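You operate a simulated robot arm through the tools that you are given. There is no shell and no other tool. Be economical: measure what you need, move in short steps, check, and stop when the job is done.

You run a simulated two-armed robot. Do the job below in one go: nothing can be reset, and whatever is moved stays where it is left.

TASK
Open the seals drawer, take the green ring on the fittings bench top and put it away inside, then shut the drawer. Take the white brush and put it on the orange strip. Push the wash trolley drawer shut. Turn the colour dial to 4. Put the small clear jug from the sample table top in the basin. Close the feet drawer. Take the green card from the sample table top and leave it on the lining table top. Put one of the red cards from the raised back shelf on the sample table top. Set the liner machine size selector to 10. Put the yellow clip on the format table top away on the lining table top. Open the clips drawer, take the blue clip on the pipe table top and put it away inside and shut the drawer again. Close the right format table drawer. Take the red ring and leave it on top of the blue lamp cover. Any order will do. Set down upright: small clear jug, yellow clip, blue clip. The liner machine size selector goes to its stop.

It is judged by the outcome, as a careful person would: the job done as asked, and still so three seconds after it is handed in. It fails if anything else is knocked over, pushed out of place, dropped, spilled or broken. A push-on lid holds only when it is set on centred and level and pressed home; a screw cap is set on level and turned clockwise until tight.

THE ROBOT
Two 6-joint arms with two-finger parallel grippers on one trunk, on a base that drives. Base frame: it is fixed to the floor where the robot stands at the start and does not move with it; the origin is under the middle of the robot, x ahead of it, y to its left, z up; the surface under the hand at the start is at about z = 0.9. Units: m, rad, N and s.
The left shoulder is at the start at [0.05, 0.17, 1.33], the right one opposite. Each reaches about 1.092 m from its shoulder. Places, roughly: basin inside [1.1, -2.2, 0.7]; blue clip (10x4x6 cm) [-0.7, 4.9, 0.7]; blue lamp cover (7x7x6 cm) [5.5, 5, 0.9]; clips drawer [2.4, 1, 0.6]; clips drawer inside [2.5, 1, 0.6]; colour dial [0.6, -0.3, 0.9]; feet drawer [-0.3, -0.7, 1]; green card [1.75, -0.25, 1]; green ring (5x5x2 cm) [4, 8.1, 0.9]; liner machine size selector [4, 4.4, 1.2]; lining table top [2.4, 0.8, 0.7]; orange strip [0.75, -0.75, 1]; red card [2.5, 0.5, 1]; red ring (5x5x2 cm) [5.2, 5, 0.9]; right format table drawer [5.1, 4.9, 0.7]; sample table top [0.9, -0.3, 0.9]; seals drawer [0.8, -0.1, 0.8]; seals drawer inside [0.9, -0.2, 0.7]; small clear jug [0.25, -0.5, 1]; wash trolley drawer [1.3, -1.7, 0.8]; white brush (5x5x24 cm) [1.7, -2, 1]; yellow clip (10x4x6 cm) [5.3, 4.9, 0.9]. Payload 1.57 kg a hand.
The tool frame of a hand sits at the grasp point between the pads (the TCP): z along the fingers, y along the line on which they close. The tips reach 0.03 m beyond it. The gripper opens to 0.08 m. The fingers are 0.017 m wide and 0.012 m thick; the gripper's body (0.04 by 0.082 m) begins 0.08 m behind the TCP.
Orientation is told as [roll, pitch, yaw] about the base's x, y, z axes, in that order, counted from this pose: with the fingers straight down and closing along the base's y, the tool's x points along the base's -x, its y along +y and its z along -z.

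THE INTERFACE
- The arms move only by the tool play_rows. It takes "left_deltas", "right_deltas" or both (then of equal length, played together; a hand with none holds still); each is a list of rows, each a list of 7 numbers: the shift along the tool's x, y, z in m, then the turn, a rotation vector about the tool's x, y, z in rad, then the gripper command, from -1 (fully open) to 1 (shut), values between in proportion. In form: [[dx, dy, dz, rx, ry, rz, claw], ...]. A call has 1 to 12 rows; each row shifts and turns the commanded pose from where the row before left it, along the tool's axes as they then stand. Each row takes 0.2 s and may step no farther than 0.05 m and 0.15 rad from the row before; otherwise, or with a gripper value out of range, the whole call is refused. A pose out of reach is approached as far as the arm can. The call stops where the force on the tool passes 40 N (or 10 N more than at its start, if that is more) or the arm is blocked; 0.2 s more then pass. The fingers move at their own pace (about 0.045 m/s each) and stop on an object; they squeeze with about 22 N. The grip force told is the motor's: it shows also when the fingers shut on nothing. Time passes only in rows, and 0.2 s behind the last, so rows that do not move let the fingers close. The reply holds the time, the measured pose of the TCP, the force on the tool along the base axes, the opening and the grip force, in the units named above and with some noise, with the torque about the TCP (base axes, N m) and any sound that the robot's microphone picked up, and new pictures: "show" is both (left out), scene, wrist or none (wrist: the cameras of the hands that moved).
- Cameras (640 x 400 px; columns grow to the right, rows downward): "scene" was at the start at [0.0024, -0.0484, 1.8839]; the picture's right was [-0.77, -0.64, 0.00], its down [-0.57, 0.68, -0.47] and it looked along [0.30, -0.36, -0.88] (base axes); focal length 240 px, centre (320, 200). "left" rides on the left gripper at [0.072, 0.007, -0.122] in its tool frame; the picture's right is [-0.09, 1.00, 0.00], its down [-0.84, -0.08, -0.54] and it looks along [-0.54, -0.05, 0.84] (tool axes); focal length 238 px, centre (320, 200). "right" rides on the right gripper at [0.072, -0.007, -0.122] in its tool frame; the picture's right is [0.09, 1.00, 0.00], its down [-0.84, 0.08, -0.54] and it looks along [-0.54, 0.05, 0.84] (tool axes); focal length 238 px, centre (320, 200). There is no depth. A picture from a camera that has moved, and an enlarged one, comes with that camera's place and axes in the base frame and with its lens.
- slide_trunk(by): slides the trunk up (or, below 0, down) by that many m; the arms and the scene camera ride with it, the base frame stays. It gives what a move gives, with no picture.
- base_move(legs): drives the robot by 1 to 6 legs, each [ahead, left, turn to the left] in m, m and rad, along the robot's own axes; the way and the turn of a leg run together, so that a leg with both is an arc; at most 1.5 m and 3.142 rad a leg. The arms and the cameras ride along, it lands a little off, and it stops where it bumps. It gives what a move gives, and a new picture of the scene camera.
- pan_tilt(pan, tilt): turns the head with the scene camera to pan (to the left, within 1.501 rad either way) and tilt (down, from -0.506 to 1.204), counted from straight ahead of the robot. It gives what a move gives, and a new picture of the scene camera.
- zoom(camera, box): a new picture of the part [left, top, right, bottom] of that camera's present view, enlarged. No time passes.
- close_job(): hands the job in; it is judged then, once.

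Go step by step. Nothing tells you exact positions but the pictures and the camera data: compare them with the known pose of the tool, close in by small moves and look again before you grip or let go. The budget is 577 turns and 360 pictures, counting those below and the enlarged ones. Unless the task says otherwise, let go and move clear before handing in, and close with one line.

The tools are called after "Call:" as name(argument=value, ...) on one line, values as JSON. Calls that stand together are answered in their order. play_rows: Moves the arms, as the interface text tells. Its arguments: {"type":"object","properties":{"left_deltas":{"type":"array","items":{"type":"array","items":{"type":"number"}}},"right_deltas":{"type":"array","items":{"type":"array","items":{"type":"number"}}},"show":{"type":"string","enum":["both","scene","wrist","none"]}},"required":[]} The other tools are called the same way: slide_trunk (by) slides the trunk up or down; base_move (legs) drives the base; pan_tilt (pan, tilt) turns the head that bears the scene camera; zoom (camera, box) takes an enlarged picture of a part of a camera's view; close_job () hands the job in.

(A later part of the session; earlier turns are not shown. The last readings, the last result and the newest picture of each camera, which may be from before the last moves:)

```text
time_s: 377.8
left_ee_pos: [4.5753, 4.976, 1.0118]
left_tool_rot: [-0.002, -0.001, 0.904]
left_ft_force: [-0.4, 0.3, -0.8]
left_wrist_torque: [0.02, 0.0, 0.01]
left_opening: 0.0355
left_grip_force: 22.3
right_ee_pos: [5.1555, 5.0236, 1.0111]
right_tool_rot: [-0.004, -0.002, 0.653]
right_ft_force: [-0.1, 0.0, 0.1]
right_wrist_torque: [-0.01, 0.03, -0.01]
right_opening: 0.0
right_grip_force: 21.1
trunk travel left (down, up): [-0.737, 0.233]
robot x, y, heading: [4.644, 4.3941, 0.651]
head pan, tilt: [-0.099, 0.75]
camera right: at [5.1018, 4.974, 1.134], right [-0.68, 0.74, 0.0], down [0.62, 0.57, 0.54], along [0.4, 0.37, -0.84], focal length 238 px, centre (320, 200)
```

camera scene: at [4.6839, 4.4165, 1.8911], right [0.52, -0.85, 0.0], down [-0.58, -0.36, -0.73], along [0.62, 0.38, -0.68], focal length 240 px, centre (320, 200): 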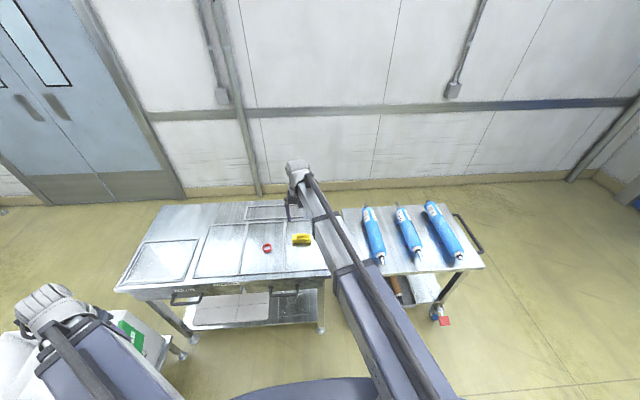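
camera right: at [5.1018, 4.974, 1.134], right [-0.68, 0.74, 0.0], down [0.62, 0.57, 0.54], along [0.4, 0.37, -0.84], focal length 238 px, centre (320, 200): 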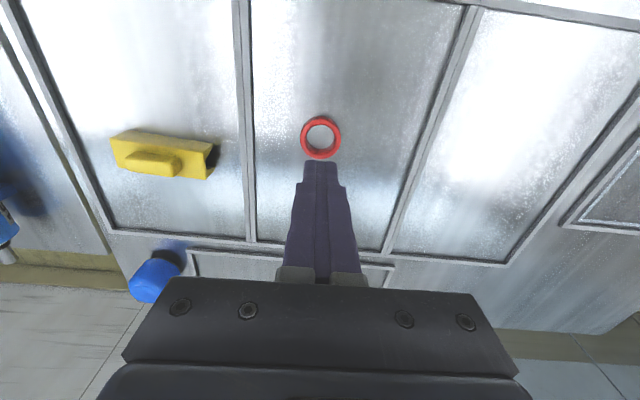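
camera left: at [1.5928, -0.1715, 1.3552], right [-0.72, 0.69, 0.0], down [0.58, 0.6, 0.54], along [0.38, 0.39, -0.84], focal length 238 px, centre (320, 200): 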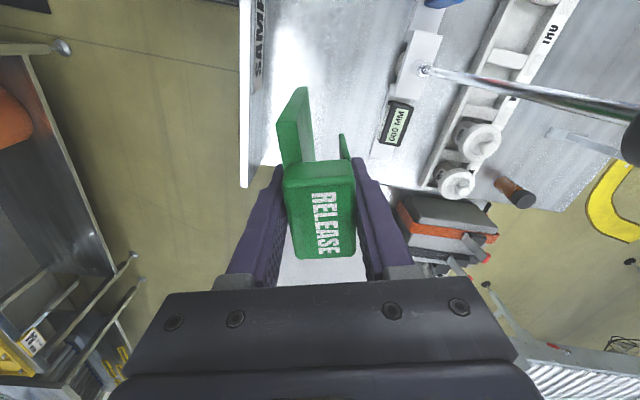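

Missed: parallax shows the ring is lower (z≈0.853) and 2 cm further forward. Correcting.

Call:
play_rows(right_deltas=[[-0.02, 0, 0, 0, 0, 0, -0.5], [0, 0, 0, 0, 0, 0, -0.5], [0, 0, 0, 0, 0, 0, -0.5], [0, 0, 0, 0, 0, 0, -0.5]], show="none")

Call:
slide_trunk(by=-0.125)

Call:
play_rows(right_deltas=[[0, 0, 0, 0, 0, 0, -0.5]], show="wrist")

```text
time_s: 378.8
left_ee_pos: [4.576, 4.9759, 1.0106]
left_tool_rot: [-0.001, 0.0, 0.904]
left_ft_force: [0.5, -0.2, -0.8]
left_wrist_torque: [-0.01, 0.04, 0.02]
left_opening: 0.0355
left_grip_force: 22.0
right_ee_pos: [5.173, 5.0357, 1.0121]
right_tool_rot: [-0.002, -0.002, 0.65]
right_ft_force: [-0.6, 0.8, 0.6]
right_wrist_torque: [0.03, 0.03, 0.02]
right_opening: 0.0599
right_grip_force: 0.0
trunk travel left (down, up): [-0.737, 0.233]
robot x, y, heading: [4.6456, 4.3931, 0.653]
head pan, tilt: [-0.099, 0.75]
```

```text
time_s: 380.4
left_ee_pos: [4.5746, 4.9763, 0.8867]
left_tool_rot: [0.0, 0.001, 0.905]
left_ft_force: [0.0, 0.2, -0.8]
left_wrist_torque: [-0.03, -0.01, -0.03]
left_opening: 0.0356
left_grip_force: 22.1
right_ee_pos: [5.1719, 5.0355, 0.886]
right_tool_rot: [-0.001, -0.001, 0.652]
right_ft_force: [0.3, -0.2, -0.2]
right_wrist_torque: [0.03, 0.02, -0.01]
right_opening: 0.0599
right_grip_force: 0.0
trunk travel left (down, up): [-0.612, 0.358]
robot x, y, heading: [4.6465, 4.3979, 0.649]
head pan, tilt: [-0.099, 0.75]
```

```text
time_s: 380.8
left_ee_pos: [4.5748, 4.9758, 0.8857]
left_tool_rot: [0.0, -0.002, 0.904]
left_ft_force: [-0.1, -0.4, -1.2]
left_wrist_torque: [0.02, -0.01, 0.04]
left_opening: 0.0357
left_grip_force: 22.4
right_ee_pos: [5.1718, 5.0348, 0.8854]
right_tool_rot: [-0.003, 0.0, 0.651]
right_ft_force: [-1.2, 0.0, 0.4]
right_wrist_torque: [-0.02, -0.01, 0.0]
right_opening: 0.0599
right_grip_force: 0.1
trunk travel left (down, up): [-0.612, 0.358]
robot x, y, heading: [4.6414, 4.3949, 0.652]
head pan, tilt: [-0.099, 0.75]
camera right: at [5.118, 4.9853, 1.0091], right [-0.68, 0.74, 0.0], down [0.62, 0.57, 0.54], along [0.4, 0.37, -0.84], focal length 238 px, centre (320, 200)
```

right: 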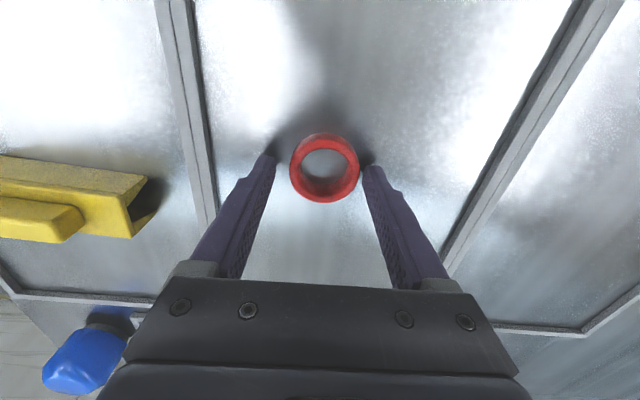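

Call:
slide_trunk(by=-0.01)

Call:
play_rows(right_deltas=[[-0.002, 0.001, 0, 0, 0, 0, 1], [0, 0, 0, 0, 0, 0, 1], [0, 0, 0, 0, 0, 0, 1]], show="none")

Call:
slide_trunk(by=0.14)

Call:
play_rows(right_deltas=[[0, 0, 0, 0, 0, 0, 1]], show="wrist")

```text
time_s: 381.3
left_ee_pos: [4.5753, 4.9733, 0.88]
left_tool_rot: [0.0, -0.002, 0.904]
left_ft_force: [0.6, -0.4, -0.2]
left_wrist_torque: [0.02, 0.03, 0.03]
left_opening: 0.0357
left_grip_force: 22.1
right_ee_pos: [5.1717, 5.0349, 0.8811]
right_tool_rot: [0.0, -0.01, 0.652]
right_ft_force: [-1.2, -0.7, 32.7]
right_wrist_torque: [-0.04, 0.4, 0.03]
right_opening: 0.0598
right_grip_force: 0.1
trunk travel left (down, up): [-0.602, 0.368]
robot x, y, heading: [4.6433, 4.3918, 0.649]
head pan, tilt: [-0.099, 0.75]
stopped: the force on the tool passed its limit at 46 N (the readings are from after the stop); the commanded pose is now the measured one
```

```text
time_s: 381.7
left_ee_pos: [4.5744, 4.9744, 0.8789]
left_tool_rot: [0.0, -0.002, 0.901]
left_ft_force: [0.1, 0.1, -0.5]
left_wrist_torque: [-0.02, 0.0, 0.0]
left_opening: 0.0354
left_grip_force: 21.8
right_ee_pos: [5.172, 5.0362, 0.88]
right_tool_rot: [-0.001, -0.006, 0.653]
right_ft_force: [-0.2, 0.3, 38.1]
right_wrist_torque: [-0.09, 0.31, 0.16]
right_opening: 0.0469
right_grip_force: 13.4
trunk travel left (down, up): [-0.602, 0.368]
robot x, y, heading: [4.6392, 4.394, 0.651]
head pan, tilt: [-0.099, 0.75]
stopped in row 2 (right hand): the force on the tool passed its limit at 143 N (the readings are from after the stop); the commanded pose is now the measured one
```

```text
time_s: 383.4
left_ee_pos: [4.5756, 4.9757, 1.0171]
left_tool_rot: [0.0, 0.0, 0.902]
left_ft_force: [0.4, 0.0, 0.2]
left_wrist_torque: [-0.02, -0.02, -0.02]
left_opening: 0.0357
left_grip_force: 22.2
right_ee_pos: [5.1731, 5.0385, 1.0172]
right_tool_rot: [-0.001, -0.004, 0.652]
right_ft_force: [-0.3, 0.0, -1.2]
right_wrist_torque: [0.02, -0.02, -0.02]
right_opening: 0.0464
right_grip_force: 22.0
trunk travel left (down, up): [-0.742, 0.228]
robot x, y, heading: [4.6443, 4.3935, 0.651]
head pan, tilt: [-0.099, 0.75]
```

```text
time_s: 383.8
left_ee_pos: [4.5749, 4.9765, 1.0184]
left_tool_rot: [0.001, 0.003, 0.903]
left_ft_force: [-0.1, -0.7, -1.0]
left_wrist_torque: [0.01, -0.03, -0.01]
left_opening: 0.0353
left_grip_force: 22.0
right_ee_pos: [5.1724, 5.0374, 1.0174]
right_tool_rot: [-0.002, -0.005, 0.653]
right_ft_force: [0.4, 0.0, 0.5]
right_wrist_torque: [-0.03, -0.01, 0.03]
right_opening: 0.0465
right_grip_force: 22.1
trunk travel left (down, up): [-0.742, 0.228]
robot x, y, heading: [4.6431, 4.3961, 0.653]
head pan, tilt: [-0.099, 0.75]
camera right: at [5.1188, 4.9877, 1.1397], right [-0.68, 0.74, 0.0], down [0.62, 0.57, 0.54], along [0.4, 0.37, -0.84], focal length 238 px, centre (320, 200)
```

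right: 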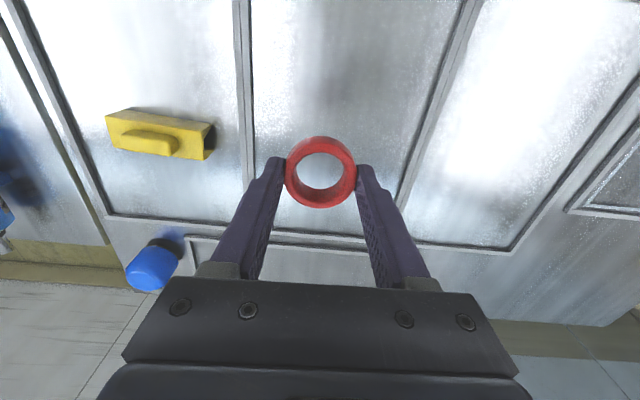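

Ring held; table is at z≈0.85. Moving over the blue cover (≈(5.476,4.985)).

Call:
play_rows(right_deltas=[[-0.0301, -0.0322, 0, 0, 0, 0, 1], [-0.0301, -0.0322, 0, 0, 0, 0, 1], [-0.0301, -0.0322, 0, 0, 0, 0, 1], [-0.0301, -0.0322, 0, 0, 0, 0, 1], [-0.0301, -0.0322, 0, 0, 0, 0, 1], [-0.0301, -0.0322, 0, 0, 0, 0, 1], [-0.0301, -0.0322, 0, 0, 0, 0, 1]], show="both")

```text
time_s: 385.4
left_ee_pos: [4.5749, 4.9765, 1.0179]
left_tool_rot: [0.001, 0.001, 0.903]
left_ft_force: [-0.3, 0.1, -1.0]
left_wrist_torque: [0.01, 0.02, -0.02]
left_opening: 0.0357
left_grip_force: 22.0
right_ee_pos: [5.4067, 4.9039, 1.0176]
right_tool_rot: [-0.001, -0.004, 0.652]
right_ft_force: [0.5, 0.3, -0.9]
right_wrist_torque: [0.0, -0.01, 0.0]
right_opening: 0.0468
right_grip_force: 21.9
right hand out of reach, approached as far as the arm can: row 3, 4, 5, 6, 7
trunk travel left (down, up): [-0.742, 0.228]
robot x, y, heading: [4.6448, 4.3944, 0.65]
head pan, tilt: [-0.099, 0.75]
camera scene: at [4.6835, 4.4155, 1.7059], right [0.52, -0.85, 0.0], down [-0.58, -0.36, -0.73], along [0.62, 0.38, -0.68], focal length 240 px, centre (320, 200)
camera right: at [5.3529, 4.8543, 1.1396], right [-0.68, 0.73, 0.0], down [0.62, 0.57, 0.55], along [0.4, 0.37, -0.84], focal length 238 px, centre (320, 200)
```

scene: 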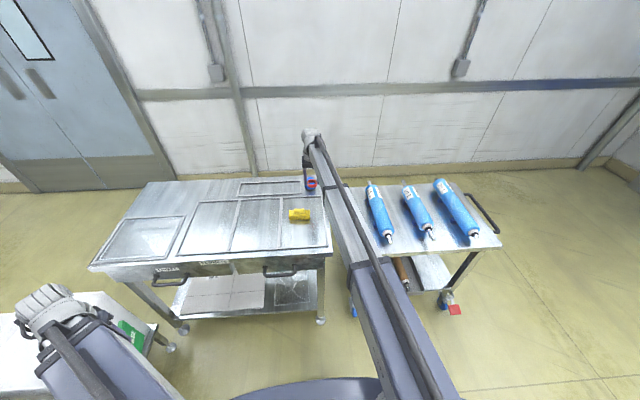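
right: 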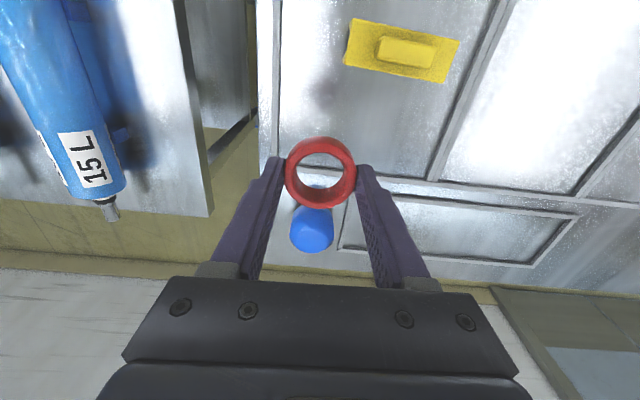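

Call:
base_move(legs=[[0.12, 0, 0]])

Call:
play_rows(right_deltas=[[0, 0, 0, 0, 0, 0, 1]], show="wrist")

```text
time_s: 386.6
left_ee_pos: [4.6713, 5.0507, 1.0167]
left_tool_rot: [0.001, 0.002, 0.903]
left_ft_force: [-0.5, 0.3, -0.6]
left_wrist_torque: [-0.02, 0.02, 0.01]
left_opening: 0.0355
left_grip_force: 22.3
right_ee_pos: [5.5024, 4.9792, 1.0152]
right_tool_rot: [0.0, -0.003, 0.654]
right_ft_force: [0.3, 0.6, -0.2]
right_wrist_torque: [-0.05, 0.02, -0.01]
right_opening: 0.0465
right_grip_force: 21.9
trunk travel left (down, up): [-0.742, 0.228]
robot x, y, heading: [4.7358, 4.4678, 0.655]
head pan, tilt: [-0.099, 0.75]
camera scene: at [4.7815, 4.491, 1.7058], right [0.52, -0.85, 0.0], down [-0.58, -0.36, -0.73], along [0.62, 0.38, -0.68], focal length 240 px, centre (320, 200)
```

scene: 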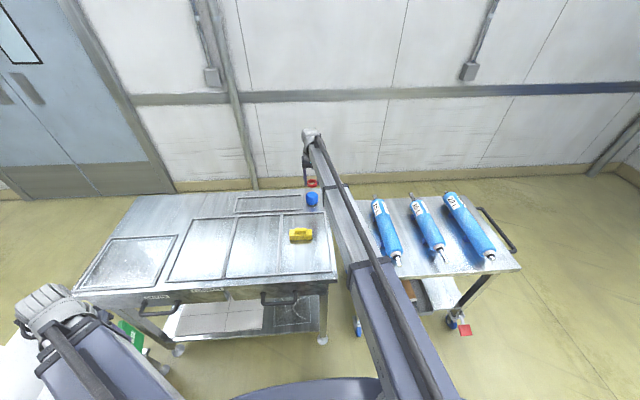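

```text
time_s: 387.0
left_ee_pos: [4.6706, 5.0507, 1.0172]
left_tool_rot: [-0.001, 0.003, 0.904]
left_ft_force: [0.0, 0.5, -0.7]
left_wrist_torque: [-0.02, 0.0, -0.01]
left_opening: 0.0357
left_grip_force: 21.6
right_ee_pos: [5.5036, 4.9788, 1.0162]
right_tool_rot: [-0.002, -0.004, 0.654]
right_ft_force: [0.5, -0.3, -0.2]
right_wrist_torque: [0.0, 0.02, 0.02]
right_opening: 0.0466
right_grip_force: 22.0
trunk travel left (down, up): [-0.742, 0.228]
robot x, y, heading: [4.7399, 4.4714, 0.655]
head pan, tilt: [-0.099, 0.75]
camera right: at [5.4484, 4.9296, 1.1392], right [-0.68, 0.73, 0.0], down [0.61, 0.57, 0.55], along [0.4, 0.37, -0.84], focal length 238 px, centre (320, 200)
```

right: 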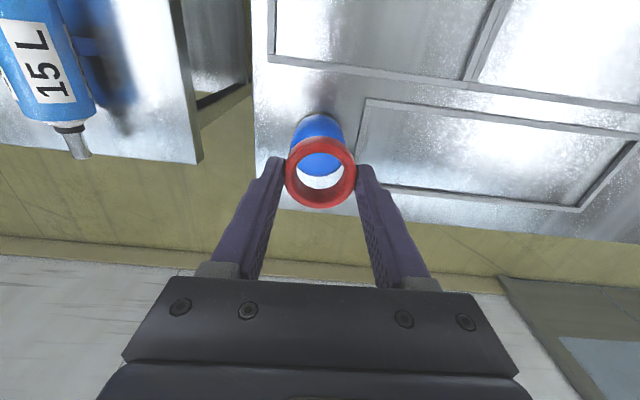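

Call:
play_rows(right_deltas=[[-0.018, -0.002, 0, 0, 0, 0, 1], [0, 0, 0, 0, 0, 0, 1]], show="wrist")

Call:
zoom(camera="scene", box=[260, 120, 380, 240])

```text
time_s: 387.6
left_ee_pos: [4.671, 5.0503, 1.0176]
left_tool_rot: [0.0, 0.0, 0.906]
left_ft_force: [0.0, -0.3, -1.1]
left_wrist_torque: [0.01, -0.02, 0.03]
left_opening: 0.0356
left_grip_force: 21.5
right_ee_pos: [5.5017, 4.9785, 1.0173]
right_tool_rot: [0.0, -0.006, 0.654]
right_ft_force: [-0.2, -0.1, 0.1]
right_wrist_torque: [-0.01, 0.04, 0.0]
right_opening: 0.0466
right_grip_force: 22.3
right hand out of reach, approached as far as the arm can: row 1
trunk travel left (down, up): [-0.742, 0.228]
robot x, y, heading: [4.7403, 4.4672, 0.654]
head pan, tilt: [-0.099, 0.75]
camera right: at [5.448, 4.9293, 1.1397], right [-0.68, 0.73, 0.0], down [0.61, 0.57, 0.55], along [0.4, 0.37, -0.84], focal length 238 px, centre (320, 200)
```

right: 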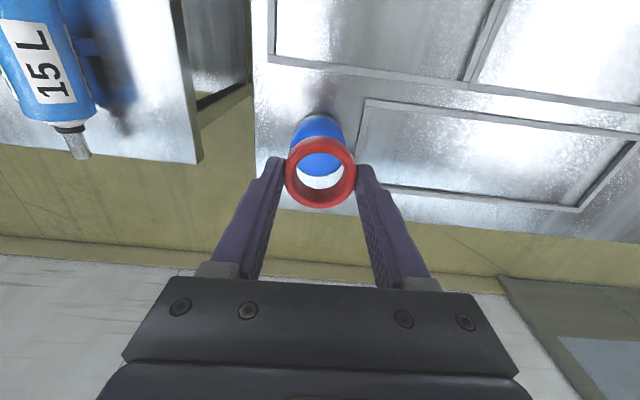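

```text
3.33 times, centred on (320, 180) of scene
camera zoom: at [4.7793, 4.4893, 1.7059], right [0.52, -0.85, 0.0], down [-0.58, -0.36, -0.73], along [0.62, 0.38, -0.68], focal length 798 px, centre (320, 267)
```

zoom: 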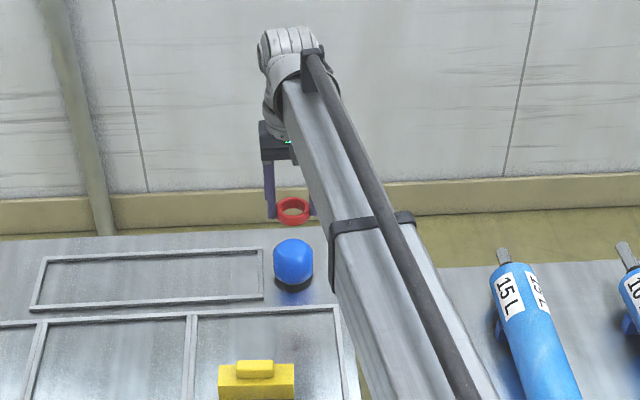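

The cover centre is (5.517,4.988), 1.8 cm ahead. Nudge the base forward and fine-adjust.

Call:
base_move(legs=[[0.05, 0, 0]])

```text
time_s: 388.5
left_ee_pos: [4.7112, 5.0811, 1.0166]
left_tool_rot: [0.002, 0.004, 0.906]
left_ft_force: [-0.2, -0.4, -0.8]
left_wrist_torque: [-0.05, 0.08, 0.02]
left_opening: 0.0354
left_grip_force: 22.3
right_ee_pos: [5.5427, 5.0117, 1.0146]
right_tool_rot: [0.0, -0.004, 0.655]
right_ft_force: [0.6, 0.4, -1.1]
right_wrist_torque: [0.0, 0.05, 0.01]
right_opening: 0.0463
right_grip_force: 22.3
trunk travel left (down, up): [-0.742, 0.228]
robot x, y, heading: [4.7816, 4.4975, 0.649]
head pan, tilt: [-0.099, 0.75]
camera scene: at [4.8211, 4.5214, 1.7058], right [0.53, -0.85, 0.0], down [-0.58, -0.36, -0.73], along [0.62, 0.38, -0.68], focal length 240 px, centre (320, 200)
```

scene: 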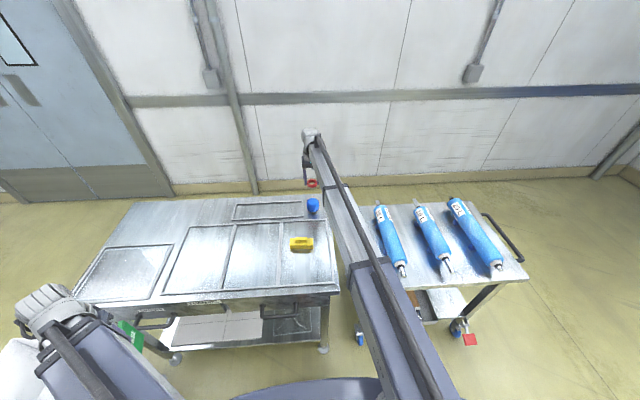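

Call:
play_rows(right_deltas=[[0.0175, -0.0015, 0, 0, 0, 0, 1], [0.0175, -0.0015, 0, 0, 0, 0, 1], [0, 0, 0, 0, 0, 0, 1]], show="none")

Call:
slide_trunk(by=-0.055)

Call:
play_rows(right_deltas=[[0, 0, 0, 0, 0, 0, 1]], show="wrist")

Call:
zoom(camera="scene", box=[270, 130, 370, 230])

```text
time_s: 389.3
left_ee_pos: [4.7099, 5.0791, 1.0176]
left_tool_rot: [0.0, 0.002, 0.907]
left_ft_force: [-0.4, -0.3, 0.0]
left_wrist_torque: [0.0, -0.01, 0.01]
left_opening: 0.0357
left_grip_force: 22.1
right_ee_pos: [5.5155, 4.9881, 1.017]
right_tool_rot: [0.0, -0.005, 0.654]
right_ft_force: [-0.4, -0.9, -0.9]
right_wrist_torque: [0.04, -0.01, -0.03]
right_opening: 0.0461
right_grip_force: 22.4
trunk travel left (down, up): [-0.742, 0.228]
robot x, y, heading: [4.7742, 4.4985, 0.653]
head pan, tilt: [-0.099, 0.75]
```

```text
time_s: 390.3
left_ee_pos: [4.7094, 5.0793, 0.9629]
left_tool_rot: [0.0, 0.0, 0.905]
left_ft_force: [0.4, 0.7, 0.0]
left_wrist_torque: [-0.01, 0.03, -0.01]
left_opening: 0.0355
left_grip_force: 22.2
right_ee_pos: [5.5152, 4.988, 0.9631]
right_tool_rot: [-0.001, -0.005, 0.653]
right_ft_force: [-0.5, 0.1, 0.1]
right_wrist_torque: [0.0, 0.04, 0.02]
right_opening: 0.0466
right_grip_force: 21.7
trunk travel left (down, up): [-0.687, 0.283]
robot x, y, heading: [4.7774, 4.4992, 0.654]
head pan, tilt: [-0.099, 0.75]
```

```text
time_s: 390.7
left_ee_pos: [4.7093, 5.0788, 0.9614]
left_tool_rot: [-0.001, 0.002, 0.907]
left_ft_force: [1.1, 0.0, 0.0]
left_wrist_torque: [0.01, 0.01, 0.0]
left_opening: 0.0354
left_grip_force: 22.1
right_ee_pos: [5.5161, 4.9875, 0.9614]
right_tool_rot: [0.0, -0.005, 0.655]
right_ft_force: [0.0, 0.3, 0.1]
right_wrist_torque: [0.05, 0.01, 0.03]
right_opening: 0.0463
right_grip_force: 21.8
trunk travel left (down, up): [-0.687, 0.283]
robot x, y, heading: [4.7795, 4.4986, 0.651]
head pan, tilt: [-0.099, 0.75]
camera right: at [5.4616, 4.9376, 1.0847], right [-0.68, 0.73, 0.0], down [0.61, 0.57, 0.55], along [0.4, 0.37, -0.84], focal length 238 px, centre (320, 200)
```

right: 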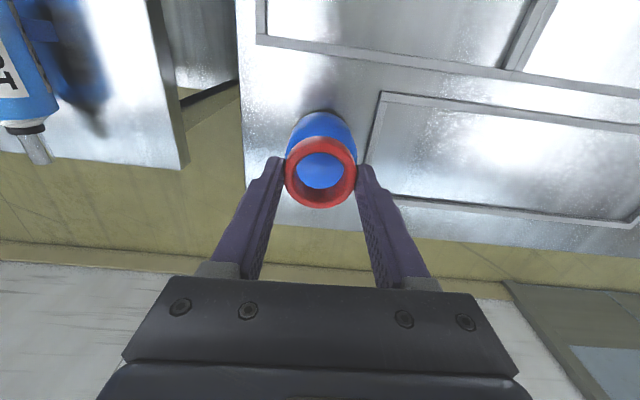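

```text
4.00 times, centred on (320, 180) of scene
camera zoom: at [4.8185, 4.5193, 1.6509], right [0.53, -0.85, 0.0], down [-0.58, -0.36, -0.73], along [0.62, 0.38, -0.68], focal length 958 px, centre (320, 280)
```

zoom: 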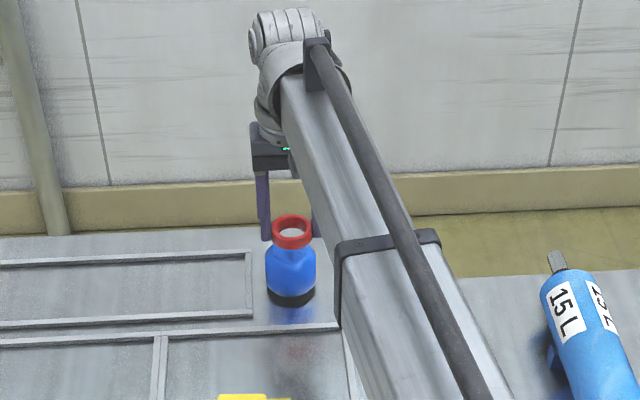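

Ring sits right over the cover. Lowering gently.

Call:
slide_trunk(by=-0.014)

Call:
slide_trunk(by=-0.005)

Call:
slide_trunk(by=-0.004)

```text
time_s: 391.3
left_ee_pos: [4.7094, 5.0791, 0.9471]
left_tool_rot: [0.001, 0.0, 0.906]
left_ft_force: [-0.6, 0.4, -0.1]
left_wrist_torque: [0.04, -0.02, 0.0]
left_opening: 0.0356
left_grip_force: 22.0
right_ee_pos: [5.5159, 4.9871, 0.9482]
right_tool_rot: [-0.001, -0.005, 0.655]
right_ft_force: [0.5, -0.4, 0.3]
right_wrist_torque: [0.0, -0.01, 0.01]
right_opening: 0.0465
right_grip_force: 22.2
trunk travel left (down, up): [-0.673, 0.297]
robot x, y, heading: [4.78, 4.4993, 0.656]
head pan, tilt: [-0.099, 0.75]
```

```text
time_s: 391.8
left_ee_pos: [4.7097, 5.08, 0.9432]
left_tool_rot: [0.0, 0.002, 0.906]
left_ft_force: [0.0, 0.0, -0.3]
left_wrist_torque: [0.02, -0.01, -0.03]
left_opening: 0.0355
left_grip_force: 21.9
right_ee_pos: [5.5159, 4.9876, 0.9441]
right_tool_rot: [0.0, -0.005, 0.654]
right_ft_force: [0.1, 0.1, -0.6]
right_wrist_torque: [0.05, 0.01, -0.02]
right_opening: 0.0466
right_grip_force: 21.9
trunk travel left (down, up): [-0.668, 0.302]
robot x, y, heading: [4.7784, 4.5014, 0.656]
head pan, tilt: [-0.099, 0.75]
```

```text
time_s: 392.4
left_ee_pos: [4.7097, 5.0801, 0.9393]
left_tool_rot: [0.001, 0.002, 0.907]
left_ft_force: [-0.3, 0.1, -0.8]
left_wrist_torque: [0.0, -0.01, 0.01]
left_opening: 0.0354
left_grip_force: 21.8
right_ee_pos: [5.5149, 4.988, 0.9395]
right_tool_rot: [0.0, -0.006, 0.653]
right_ft_force: [0.1, 0.6, -0.1]
right_wrist_torque: [-0.04, 0.03, -0.01]
right_opening: 0.0462
right_grip_force: 21.9
trunk travel left (down, up): [-0.664, 0.306]
robot x, y, heading: [4.7772, 4.4978, 0.656]
head pan, tilt: [-0.099, 0.75]
```

Call:
slide_trunk(by=-0.004)

Call:
slide_trunk(by=-0.004)

Call:
play_rows(right_deltas=[[0, 0, 0, 0, 0, 0, 1]], show="wrist")

```text
time_s: 392.9
left_ee_pos: [4.71, 5.0796, 0.9357]
left_tool_rot: [0.0, 0.0, 0.904]
left_ft_force: [-1.3, -0.6, -0.3]
left_wrist_torque: [0.02, 0.03, 0.01]
left_opening: 0.0357
left_grip_force: 21.9
right_ee_pos: [5.5154, 4.9882, 0.9367]
right_tool_rot: [0.001, -0.005, 0.655]
right_ft_force: [-0.4, 0.8, 7.8]
right_wrist_torque: [0.09, -0.07, -0.02]
right_opening: 0.0467
right_grip_force: 21.9
trunk travel left (down, up): [-0.66, 0.31]
robot x, y, heading: [4.779, 4.4998, 0.652]
head pan, tilt: [-0.099, 0.75]
```

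```text
time_s: 393.4
left_ee_pos: [4.708, 5.0789, 0.9319]
left_tool_rot: [-0.002, -0.003, 0.906]
left_ft_force: [-0.8, -0.1, -1.2]
left_wrist_torque: [0.0, -0.03, 0.02]
left_opening: 0.0354
left_grip_force: 21.5
right_ee_pos: [5.5141, 4.9876, 0.934]
right_tool_rot: [0.001, -0.008, 0.657]
right_ft_force: [2.3, 5.8, 31.8]
right_wrist_torque: [0.57, 0.11, 0.02]
right_opening: 0.0466
right_grip_force: 22.1
trunk travel left (down, up): [-0.656, 0.314]
robot x, y, heading: [4.7804, 4.4995, 0.654]
head pan, tilt: [-0.099, 0.75]
```

```text
time_s: 393.8
left_ee_pos: [4.7083, 5.0783, 0.9312]
left_tool_rot: [-0.002, 0.0, 0.907]
left_ft_force: [-0.2, 0.2, -0.6]
left_wrist_torque: [-0.03, -0.02, -0.04]
left_opening: 0.0355
left_grip_force: 22.1
right_ee_pos: [5.514, 4.9867, 0.9336]
right_tool_rot: [-0.002, -0.007, 0.655]
right_ft_force: [0.6, 5.1, 30.7]
right_wrist_torque: [0.6, 0.07, -0.05]
right_opening: 0.0464
right_grip_force: 21.8
trunk travel left (down, up): [-0.656, 0.314]
robot x, y, heading: [4.7804, 4.4973, 0.651]
head pan, tilt: [-0.099, 0.75]
camera right: at [5.4594, 4.9372, 1.0556], right [-0.68, 0.73, 0.0], down [0.61, 0.57, 0.55], along [0.4, 0.37, -0.84], focal length 238 px, centre (320, 200)
```

right: 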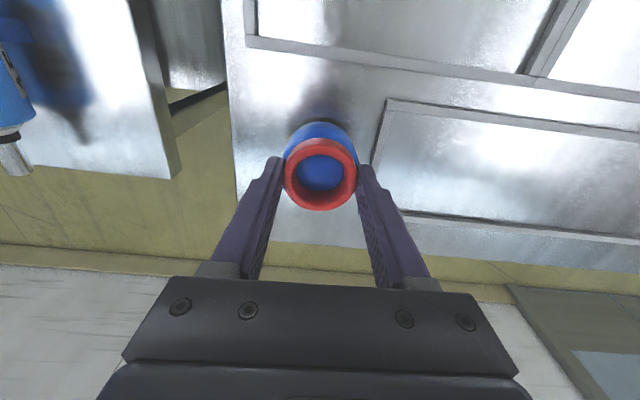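

Contact. Relieve and release the ring.

Call:
slide_trunk(by=0.003)

Call:
play_rows(right_deltas=[[0, 0, 0, 0, 0, 0, -0.3], [0, 0, 0, 0, 0, 0, -0.6], [0, 0, 0, 0, 0, 0, -0.6]], show="none")

Call:
slide_trunk(by=0.1)

Call:
play_rows(right_deltas=[[0, 0, 0, 0, 0, 0, -1]], show="wrist")

Call:
zoom(camera="scene", box=[270, 150, 370, 250])

```text
time_s: 394.4
left_ee_pos: [4.7094, 5.0793, 0.9332]
left_tool_rot: [0.0, -0.002, 0.906]
left_ft_force: [0.6, 0.0, -0.1]
left_wrist_torque: [-0.01, -0.02, 0.01]
left_opening: 0.0357
left_grip_force: 22.1
right_ee_pos: [5.5152, 4.9866, 0.934]
right_tool_rot: [-0.001, -0.005, 0.654]
right_ft_force: [0.2, 0.8, 0.6]
right_wrist_torque: [0.01, -0.01, -0.02]
right_opening: 0.0465
right_grip_force: 22.5
trunk travel left (down, up): [-0.659, 0.311]
robot x, y, heading: [4.7768, 4.4966, 0.656]
head pan, tilt: [-0.099, 0.75]
```

```text
time_s: 395.1
left_ee_pos: [4.7093, 5.079, 0.9334]
left_tool_rot: [0.0, 0.003, 0.905]
left_ft_force: [0.0, 0.8, -1.1]
left_wrist_torque: [-0.01, 0.01, 0.06]
left_opening: 0.0354
left_grip_force: 22.4
right_ee_pos: [5.5157, 4.987, 0.9338]
right_tool_rot: [0.0, -0.006, 0.654]
right_ft_force: [-0.5, 0.4, -0.7]
right_wrist_torque: [0.01, 0.0, 0.0]
right_opening: 0.064
right_grip_force: 0.1
trunk travel left (down, up): [-0.659, 0.311]
robot x, y, heading: [4.7808, 4.4945, 0.654]
head pan, tilt: [-0.099, 0.75]
```

```text
time_s: 396.5
left_ee_pos: [4.7091, 5.0798, 1.0348]
left_tool_rot: [-0.001, 0.003, 0.905]
left_ft_force: [0.2, -0.4, 0.0]
left_wrist_torque: [-0.02, 0.0, -0.01]
left_opening: 0.0355
left_grip_force: 22.3
right_ee_pos: [5.5151, 4.988, 1.034]
right_tool_rot: [-0.002, -0.004, 0.656]
right_ft_force: [0.1, 0.3, 0.0]
right_wrist_torque: [-0.03, 0.02, 0.02]
right_opening: 0.064
right_grip_force: 0.1
trunk travel left (down, up): [-0.759, 0.211]
robot x, y, heading: [4.779, 4.4984, 0.656]
head pan, tilt: [-0.099, 0.75]
```

```text
time_s: 396.9
left_ee_pos: [4.7093, 5.0794, 1.0338]
left_tool_rot: [0.0, 0.002, 0.908]
left_ft_force: [-0.6, 0.0, 0.1]
left_wrist_torque: [-0.02, 0.01, 0.01]
left_opening: 0.0358
left_grip_force: 22.0
right_ee_pos: [5.5149, 4.9873, 1.0352]
right_tool_rot: [0.001, -0.005, 0.655]
right_ft_force: [-0.2, 0.9, -0.3]
right_wrist_torque: [-0.03, 0.01, -0.06]
right_opening: 0.08
right_grip_force: 0.0
trunk travel left (down, up): [-0.759, 0.211]
robot x, y, heading: [4.7778, 4.4983, 0.651]
head pan, tilt: [-0.099, 0.75]
camera right: at [5.4616, 4.9377, 1.1566], right [-0.68, 0.73, 0.0], down [0.61, 0.57, 0.55], along [0.4, 0.37, -0.84], focal length 238 px, centre (320, 200)
```

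right: 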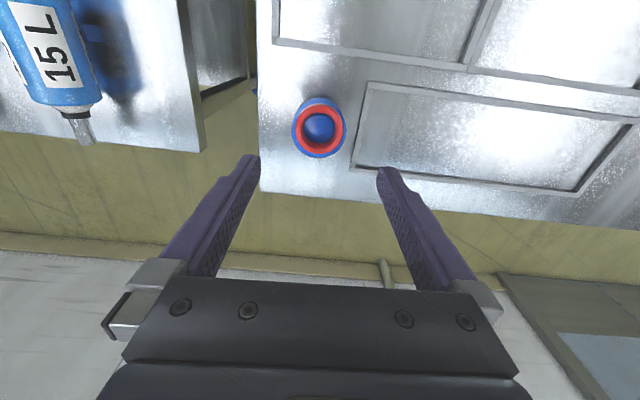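

```text
4.00 times, centred on (320, 200) of scene
camera zoom: at [4.8186, 4.5194, 1.7229], right [0.53, -0.85, 0.0], down [-0.58, -0.36, -0.73], along [0.62, 0.38, -0.68], focal length 958 px, centre (320, 200)
```

zoom: 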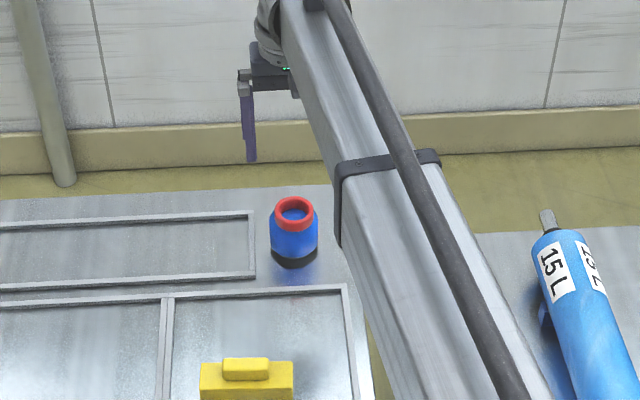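

The red ring rests on the blue cover. Now the yellow clip at ≈(5.304,4.911): move above it and rotate to close across its narrow side.

Call:
play_rows(right_deltas=[[0.0428, 0.0136, 0, 0, 0, 0, -1], [0.0428, 0.0136, 0, 0, 0, 0, -1], [0.0428, 0.0136, 0, 0, 0, 0, -1], [0.0428, 0.0136, 0, 0, 0, 0, -1], [0.0428, 0.0136, 0, 0, 0, 0, -1]], show="none")

Call:
play_rows(right_deltas=[[0, 0, 0, 0, 0, -0.137, -1], [0, 0, 0, 0, 0, -0.137, -1], [0, 0, 0, 0, 0, -0.137, -1], [0, 0, 0, 0, 0, -0.137, -1], [0, 0, 0, 0, 0, -0.137, -1], [0, 0, 0, 0, 0, -0.137, -1], [0, 0, 0, 0, 0, -0.137, -1], [0, 0, 0, 0, 0, -0.137, -1], [0, 0, 0, 0, 0, -0.137, -1], [0, 0, 0, 0, 0, -0.137, -1]], show="wrist")

```text
time_s: 398.1
left_ee_pos: [4.7089, 5.0794, 1.0341]
left_tool_rot: [-0.001, 0.0, 0.905]
left_ft_force: [0.4, 0.1, -0.3]
left_wrist_torque: [-0.01, 0.0, -0.04]
left_opening: 0.0356
left_grip_force: 21.6
right_ee_pos: [5.3035, 4.9105, 1.0351]
right_tool_rot: [-0.003, -0.005, 0.654]
right_ft_force: [-0.1, 0.5, 0.3]
right_wrist_torque: [0.03, 0.0, 0.01]
right_opening: 0.0799
right_grip_force: 0.1
trunk travel left (down, up): [-0.759, 0.211]
robot x, y, heading: [4.7767, 4.5008, 0.652]
head pan, tilt: [-0.099, 0.75]
```

```text
time_s: 400.3
left_ee_pos: [4.7106, 5.0797, 1.0337]
left_tool_rot: [0.001, 0.002, 0.907]
left_ft_force: [0.1, -0.7, -0.7]
left_wrist_torque: [-0.02, 0.02, 0.01]
left_opening: 0.0355
left_grip_force: 21.9
right_ee_pos: [5.3041, 4.9122, 1.0338]
right_tool_rot: [-0.004, -0.001, 2.029]
right_ft_force: [-0.1, -1.0, 0.0]
right_wrist_torque: [0.03, 0.02, 0.0]
right_opening: 0.0802
right_grip_force: 0.1
trunk travel left (down, up): [-0.759, 0.211]
robot x, y, heading: [4.7768, 4.497, 0.658]
head pan, tilt: [-0.099, 0.75]
camera right: at [5.3407, 4.8485, 1.157], right [-0.85, -0.52, -0.01], down [-0.44, 0.72, 0.54], along [-0.28, 0.46, -0.84], focal length 238 px, centre (320, 200)
```

right: 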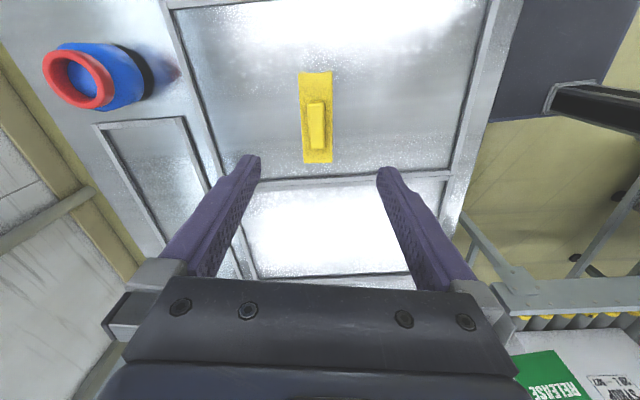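

Perfectly aligned. Lowering and gripping the clip.

Call:
play_rows(right_deltas=[[0.003, -0.003, 0, 0, 0, 0, -0.8], [0, 0, 0, 0, 0, 0, -0.8]], show="none")

Call:
slide_trunk(by=-0.144)

Call:
play_rows(right_deltas=[[0, 0, 0, 0, 0, 0, 1], [0, 0, 0, 0, 0, 0, 1], [0, 0, 0, 0, 0, 0, 1], [0, 0, 0, 0, 0, 0, 1]], show="wrist")

```text
time_s: 400.9
left_ee_pos: [4.7098, 5.08, 1.0341]
left_tool_rot: [0.001, 0.001, 0.906]
left_ft_force: [-0.1, 0.2, -0.6]
left_wrist_torque: [0.01, 0.0, 0.0]
left_opening: 0.0355
left_grip_force: 22.2
right_ee_pos: [5.308, 4.9094, 1.0343]
right_tool_rot: [-0.006, 0.0, 2.026]
right_ft_force: [0.1, -0.7, -0.6]
right_wrist_torque: [0.01, -0.01, -0.03]
right_opening: 0.0719
right_grip_force: 0.0
trunk travel left (down, up): [-0.759, 0.211]
robot x, y, heading: [4.7808, 4.4982, 0.649]
head pan, tilt: [-0.099, 0.75]
```

```text
time_s: 402.6
left_ee_pos: [4.71, 5.0792, 0.8906]
left_tool_rot: [0.0, 0.003, 0.905]
left_ft_force: [0.2, 0.3, 0.7]
left_wrist_torque: [0.0, 0.0, 0.01]
left_opening: 0.0355
left_grip_force: 21.7
right_ee_pos: [5.3079, 4.9091, 0.8898]
right_tool_rot: [-0.005, 0.001, 2.023]
right_ft_force: [0.3, 0.2, 0.0]
right_wrist_torque: [-0.01, -0.02, 0.01]
right_opening: 0.0718
right_grip_force: 0.0
trunk travel left (down, up): [-0.615, 0.355]
robot x, y, heading: [4.7778, 4.4991, 0.649]
head pan, tilt: [-0.099, 0.75]
```

```text
time_s: 403.6
left_ee_pos: [4.7097, 5.0794, 0.8907]
left_tool_rot: [0.001, 0.001, 0.905]
left_ft_force: [0.5, -0.9, 0.0]
left_wrist_torque: [0.04, 0.03, 0.0]
left_opening: 0.0356
left_grip_force: 21.5
right_ee_pos: [5.307, 4.9097, 0.8906]
right_tool_rot: [-0.005, -0.001, 2.026]
right_ft_force: [0.0, -0.4, -0.3]
right_wrist_torque: [0.0, 0.04, 0.01]
right_opening: 0.0353
right_grip_force: 22.5
trunk travel left (down, up): [-0.615, 0.355]
robot x, y, heading: [4.7767, 4.4995, 0.652]
head pan, tilt: [-0.099, 0.75]
camera right: at [5.3444, 4.8468, 1.0131], right [-0.85, -0.52, -0.01], down [-0.44, 0.72, 0.54], along [-0.28, 0.47, -0.84], focal length 238 px, centre (320, 200)
```

right: 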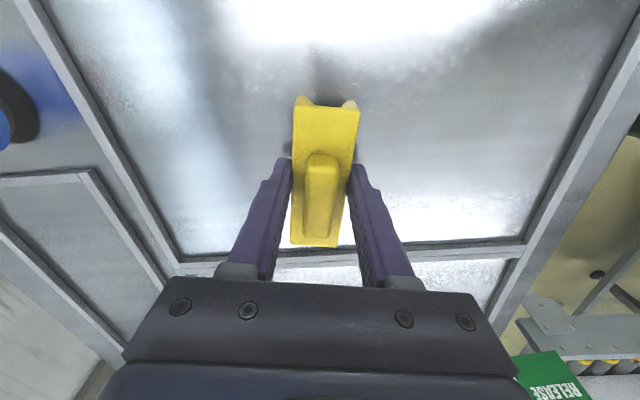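

Clip gripped. Raise fully, tuck the right hand, and head for the lining table's front with both items.

Call:
slide_trunk(by=0.34)

Call:
play_rows(right_deltas=[[0.0393, 0.014, 0, 0, 0, 0, 1], [0.0393, 0.014, 0, 0, 0, 0, 1], [0.0393, 0.014, 0, 0, 0, 0, 1], [0.0393, 0.014, 0, 0, 0, 0, 1], [0.0393, 0.014, 0, 0, 0, 0, 1], [0.0393, 0.014, 0, 0, 0, 0, 1], [0.0393, 0.014, 0, 0, 0, 0, 1]], left_deltas=[[-0.015, -0.03, 0, 0, 0, 0, 1], [-0.015, -0.03, 0, 0, 0, 0, 1], [-0.015, -0.03, 0, 0, 0, 0, 1], [-0.015, -0.03, 0, 0, 0, 0, 1], [-0.015, -0.03, 0, 0, 0, 0, 1], [-0.015, -0.03, 0, 0, 0, 0, 1], [-0.015, -0.03, 0, 0, 0, 0, 1]], show="none")

Call:
base_move(legs=[[-0.6, -0.25, 0], [-0.6, -0.3, 0]])

Call:
pan_tilt(pan=-0.9, tilt=0.5)

```text
time_s: 406.9
left_ee_pos: [4.7094, 5.0813, 1.2298]
left_tool_rot: [-0.001, 0.002, 0.905]
left_ft_force: [-0.5, 0.2, -1.3]
left_wrist_torque: [-0.02, 0.01, 0.0]
left_opening: 0.0356
left_grip_force: 22.0
right_ee_pos: [5.3078, 4.9101, 1.2297]
right_tool_rot: [-0.006, -0.001, 2.023]
right_ft_force: [-0.1, 0.3, -0.7]
right_wrist_torque: [0.01, -0.03, -0.01]
right_opening: 0.0353
right_grip_force: 22.2
trunk travel left (down, up): [-0.955, 0.015]
robot x, y, heading: [4.7797, 4.4982, 0.658]
head pan, tilt: [-0.099, 0.75]
```

```text
time_s: 408.5
left_ee_pos: [4.9395, 5.0353, 1.23]
left_tool_rot: [0.001, 0.002, 0.907]
left_ft_force: [-0.8, -0.7, -0.4]
left_wrist_torque: [0.05, 0.0, -0.01]
left_opening: 0.0354
left_grip_force: 21.8
left hand out of reach, approached as far as the arm can: row 3
right_ee_pos: [5.3427, 4.6172, 1.2295]
right_tool_rot: [-0.005, -0.004, 2.026]
right_ft_force: [-0.2, 0.6, -0.8]
right_wrist_torque: [0.0, -0.01, 0.0]
right_opening: 0.0351
right_grip_force: 22.6
trunk travel left (down, up): [-0.955, 0.015]
robot x, y, heading: [4.7795, 4.4986, 0.653]
head pan, tilt: [-0.099, 0.75]
```

```text
time_s: 415.4
left_ee_pos: [4.3315, 3.8673, 1.231]
left_tool_rot: [0.001, 0.0, 0.925]
left_ft_force: [-0.6, 0.0, -0.8]
left_wrist_torque: [0.0, 0.03, -0.01]
left_opening: 0.0356
left_grip_force: 22.1
right_ee_pos: [4.7421, 3.4562, 1.2308]
right_tool_rot: [-0.006, 0.0, 2.044]
right_ft_force: [0.8, -0.2, 0.0]
right_wrist_torque: [-0.01, 0.01, -0.01]
right_opening: 0.035
right_grip_force: 22.3
trunk travel left (down, up): [-0.955, 0.015]
robot x, y, heading: [4.1813, 3.3271, 0.669]
head pan, tilt: [-0.099, 0.75]
camera scene: at [4.2214, 3.3486, 1.9189], right [0.54, -0.84, 0.0], down [-0.57, -0.37, -0.73], along [0.61, 0.4, -0.68], focal length 240 px, centre (320, 200)
```

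scene: 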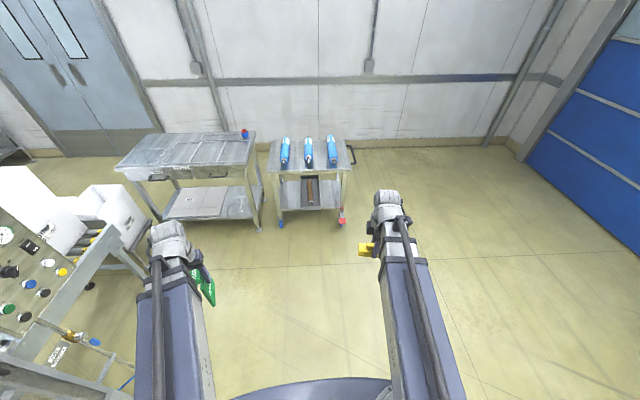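

```text
time_s: 416.5
left_ee_pos: [4.3314, 3.8669, 1.2296]
left_tool_rot: [-0.001, 0.002, 0.926]
left_ft_force: [0.5, 0.3, -0.7]
left_wrist_torque: [-0.02, 0.0, 0.02]
left_opening: 0.0355
left_grip_force: 22.1
right_ee_pos: [4.7431, 3.4583, 1.2302]
right_tool_rot: [-0.007, -0.001, 2.044]
right_ft_force: [0.3, -0.1, 0.3]
right_wrist_torque: [0.01, 0.05, 0.0]
right_opening: 0.0349
right_grip_force: 22.0
trunk travel left (down, up): [-0.955, 0.015]
robot x, y, heading: [4.1828, 3.3314, 0.675]
head pan, tilt: [-0.901, 0.499]
camera scene: at [4.2406, 3.2838, 1.9408], right [-0.23, -0.97, 0.0], down [-0.47, 0.11, -0.88], along [0.86, -0.2, -0.48], focal length 240 px, centre (320, 200)
```

scene: 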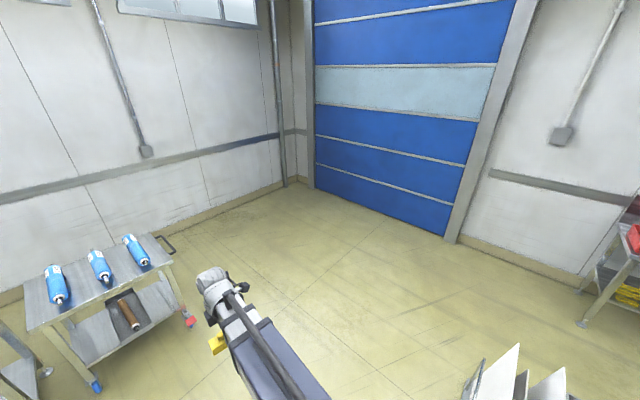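

Call:
base_move(legs=[[0, 0, -1.585], [-0.05, -1.45, 0], [0, -1.45, 0]])

Call:
pan_tilt(pan=0.0, tilt=0.8)

```text
time_s: 430.7
left_ee_pos: [3.1049, 2.0539, 1.229]
left_tool_rot: [-0.004, 0.003, -0.785]
left_ft_force: [0.2, 0.2, -0.5]
left_wrist_torque: [-0.01, 0.01, -0.01]
left_opening: 0.0356
left_grip_force: 22.4
right_ee_pos: [2.6431, 1.7019, 1.2308]
right_tool_rot: [-0.006, 0.002, 0.335]
right_ft_force: [0.0, -0.3, -0.2]
right_wrist_torque: [0.0, 0.03, 0.01]
right_opening: 0.0349
right_grip_force: 21.5
trunk travel left (down, up): [-0.955, 0.015]
robot x, y, heading: [2.588, 2.2745, -1.04]
head pan, tilt: [-0.901, 0.499]
stopped in leg 3: the robot was blocked; the commanded pose is now the measured one
camera scene: at [2.5408, 2.2262, 1.9409], right [-0.93, 0.36, 0.0], down [0.17, 0.45, -0.88], along [-0.31, -0.82, -0.48], focal length 240 px, centre (320, 200)
```

scene: 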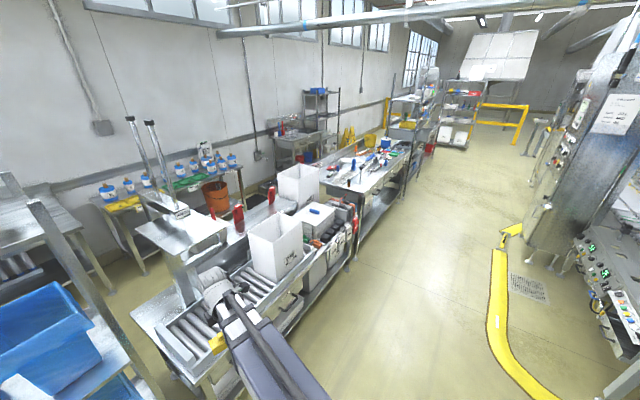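

```text
time_s: 431.9
left_ee_pos: [3.1027, 2.0539, 1.2294]
left_tool_rot: [0.001, 0.001, -0.783]
left_ft_force: [-1.2, 0.8, -0.2]
left_wrist_torque: [0.01, -0.01, -0.03]
left_opening: 0.0355
left_grip_force: 21.9
right_ee_pos: [2.642, 1.7026, 1.2297]
right_tool_rot: [-0.006, 0.0, 0.335]
right_ft_force: [0.8, 0.0, 0.2]
right_wrist_torque: [0.0, 0.0, 0.02]
right_opening: 0.0352
right_grip_force: 22.0
trunk travel left (down, up): [-0.955, 0.015]
robot x, y, heading: [2.5904, 2.2771, -1.034]
head pan, tilt: [0.0, 0.799]
camera scene: at [2.6103, 2.2415, 1.9149], right [-0.86, -0.51, 0.0], down [-0.37, 0.62, -0.7], along [0.36, -0.6, -0.72], focal length 240 px, centre (320, 200)
```

scene: 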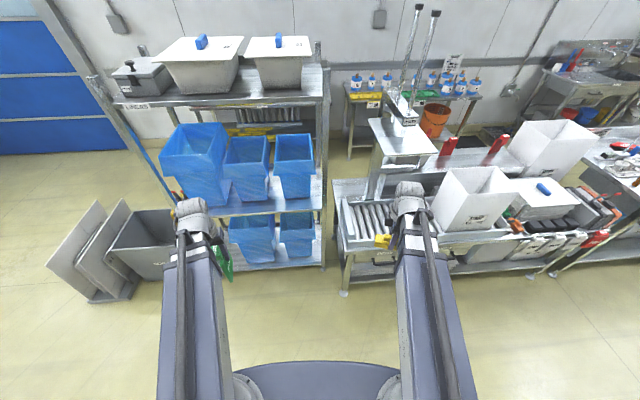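

I bumped lightly (likely the roller conveyor behind me). I'll correct the heading, edge forward and look again.

Call:
base_move(legs=[[0.12, 0, 0.12]])

Call:
pan_tilt(pan=-1.5, tilt=0.95)

```text
time_s: 433.1
left_ee_pos: [3.1938, 2.0139, 1.2284]
left_tool_rot: [0.001, 0.003, -0.663]
left_ft_force: [0.5, -1.3, -0.4]
left_wrist_torque: [0.06, 0.03, -0.01]
left_opening: 0.0357
left_grip_force: 21.5
right_ee_pos: [2.7791, 1.6106, 1.2291]
right_tool_rot: [-0.004, 0.002, 0.456]
right_ft_force: [0.5, 0.0, -1.2]
right_wrist_torque: [0.02, 0.03, 0.01]
right_opening: 0.035
right_grip_force: 21.9
trunk travel left (down, up): [-0.955, 0.015]
robot x, y, heading: [2.6554, 2.1736, -0.915]
head pan, tilt: [0.0, 0.799]
camera scene: at [2.6848, 2.1406, 1.9148], right [-0.79, -0.61, 0.0], down [-0.44, 0.57, -0.7], along [0.42, -0.55, -0.72], focal length 240 px, centre (320, 200)
```

scene: 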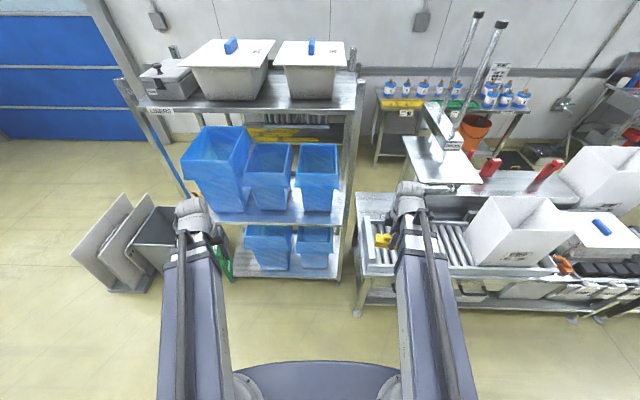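

```text
time_s: 434.7
left_ee_pos: [3.1934, 2.0166, 1.2301]
left_tool_rot: [0.0, 0.002, -0.66]
left_ft_force: [-0.2, 0.9, -0.5]
left_wrist_torque: [0.0, 0.0, -0.03]
left_opening: 0.0354
left_grip_force: 22.3
right_ee_pos: [2.7777, 1.6124, 1.2297]
right_tool_rot: [-0.005, 0.001, 0.456]
right_ft_force: [-0.1, -0.5, 0.1]
right_wrist_torque: [-0.02, 0.0, 0.0]
right_opening: 0.0351
right_grip_force: 22.1
trunk travel left (down, up): [-0.955, 0.015]
robot x, y, heading: [2.6566, 2.1738, -0.914]
head pan, tilt: [-1.499, 0.949]
camera scene: at [2.5792, 2.1596, 1.9034], right [-0.67, 0.75, 0.0], down [0.61, 0.54, -0.58], along [-0.43, -0.39, -0.81], focal length 240 px, centre (320, 200)
```

scene: 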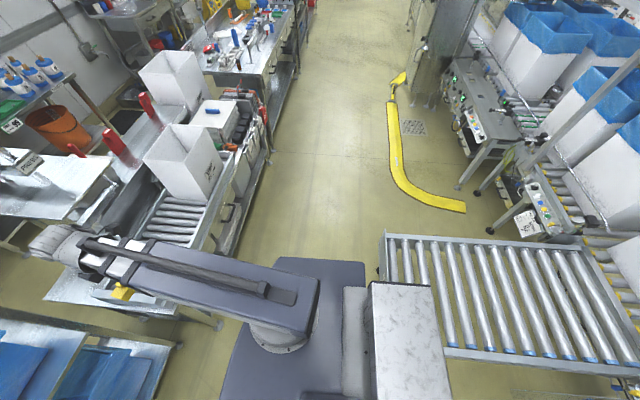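

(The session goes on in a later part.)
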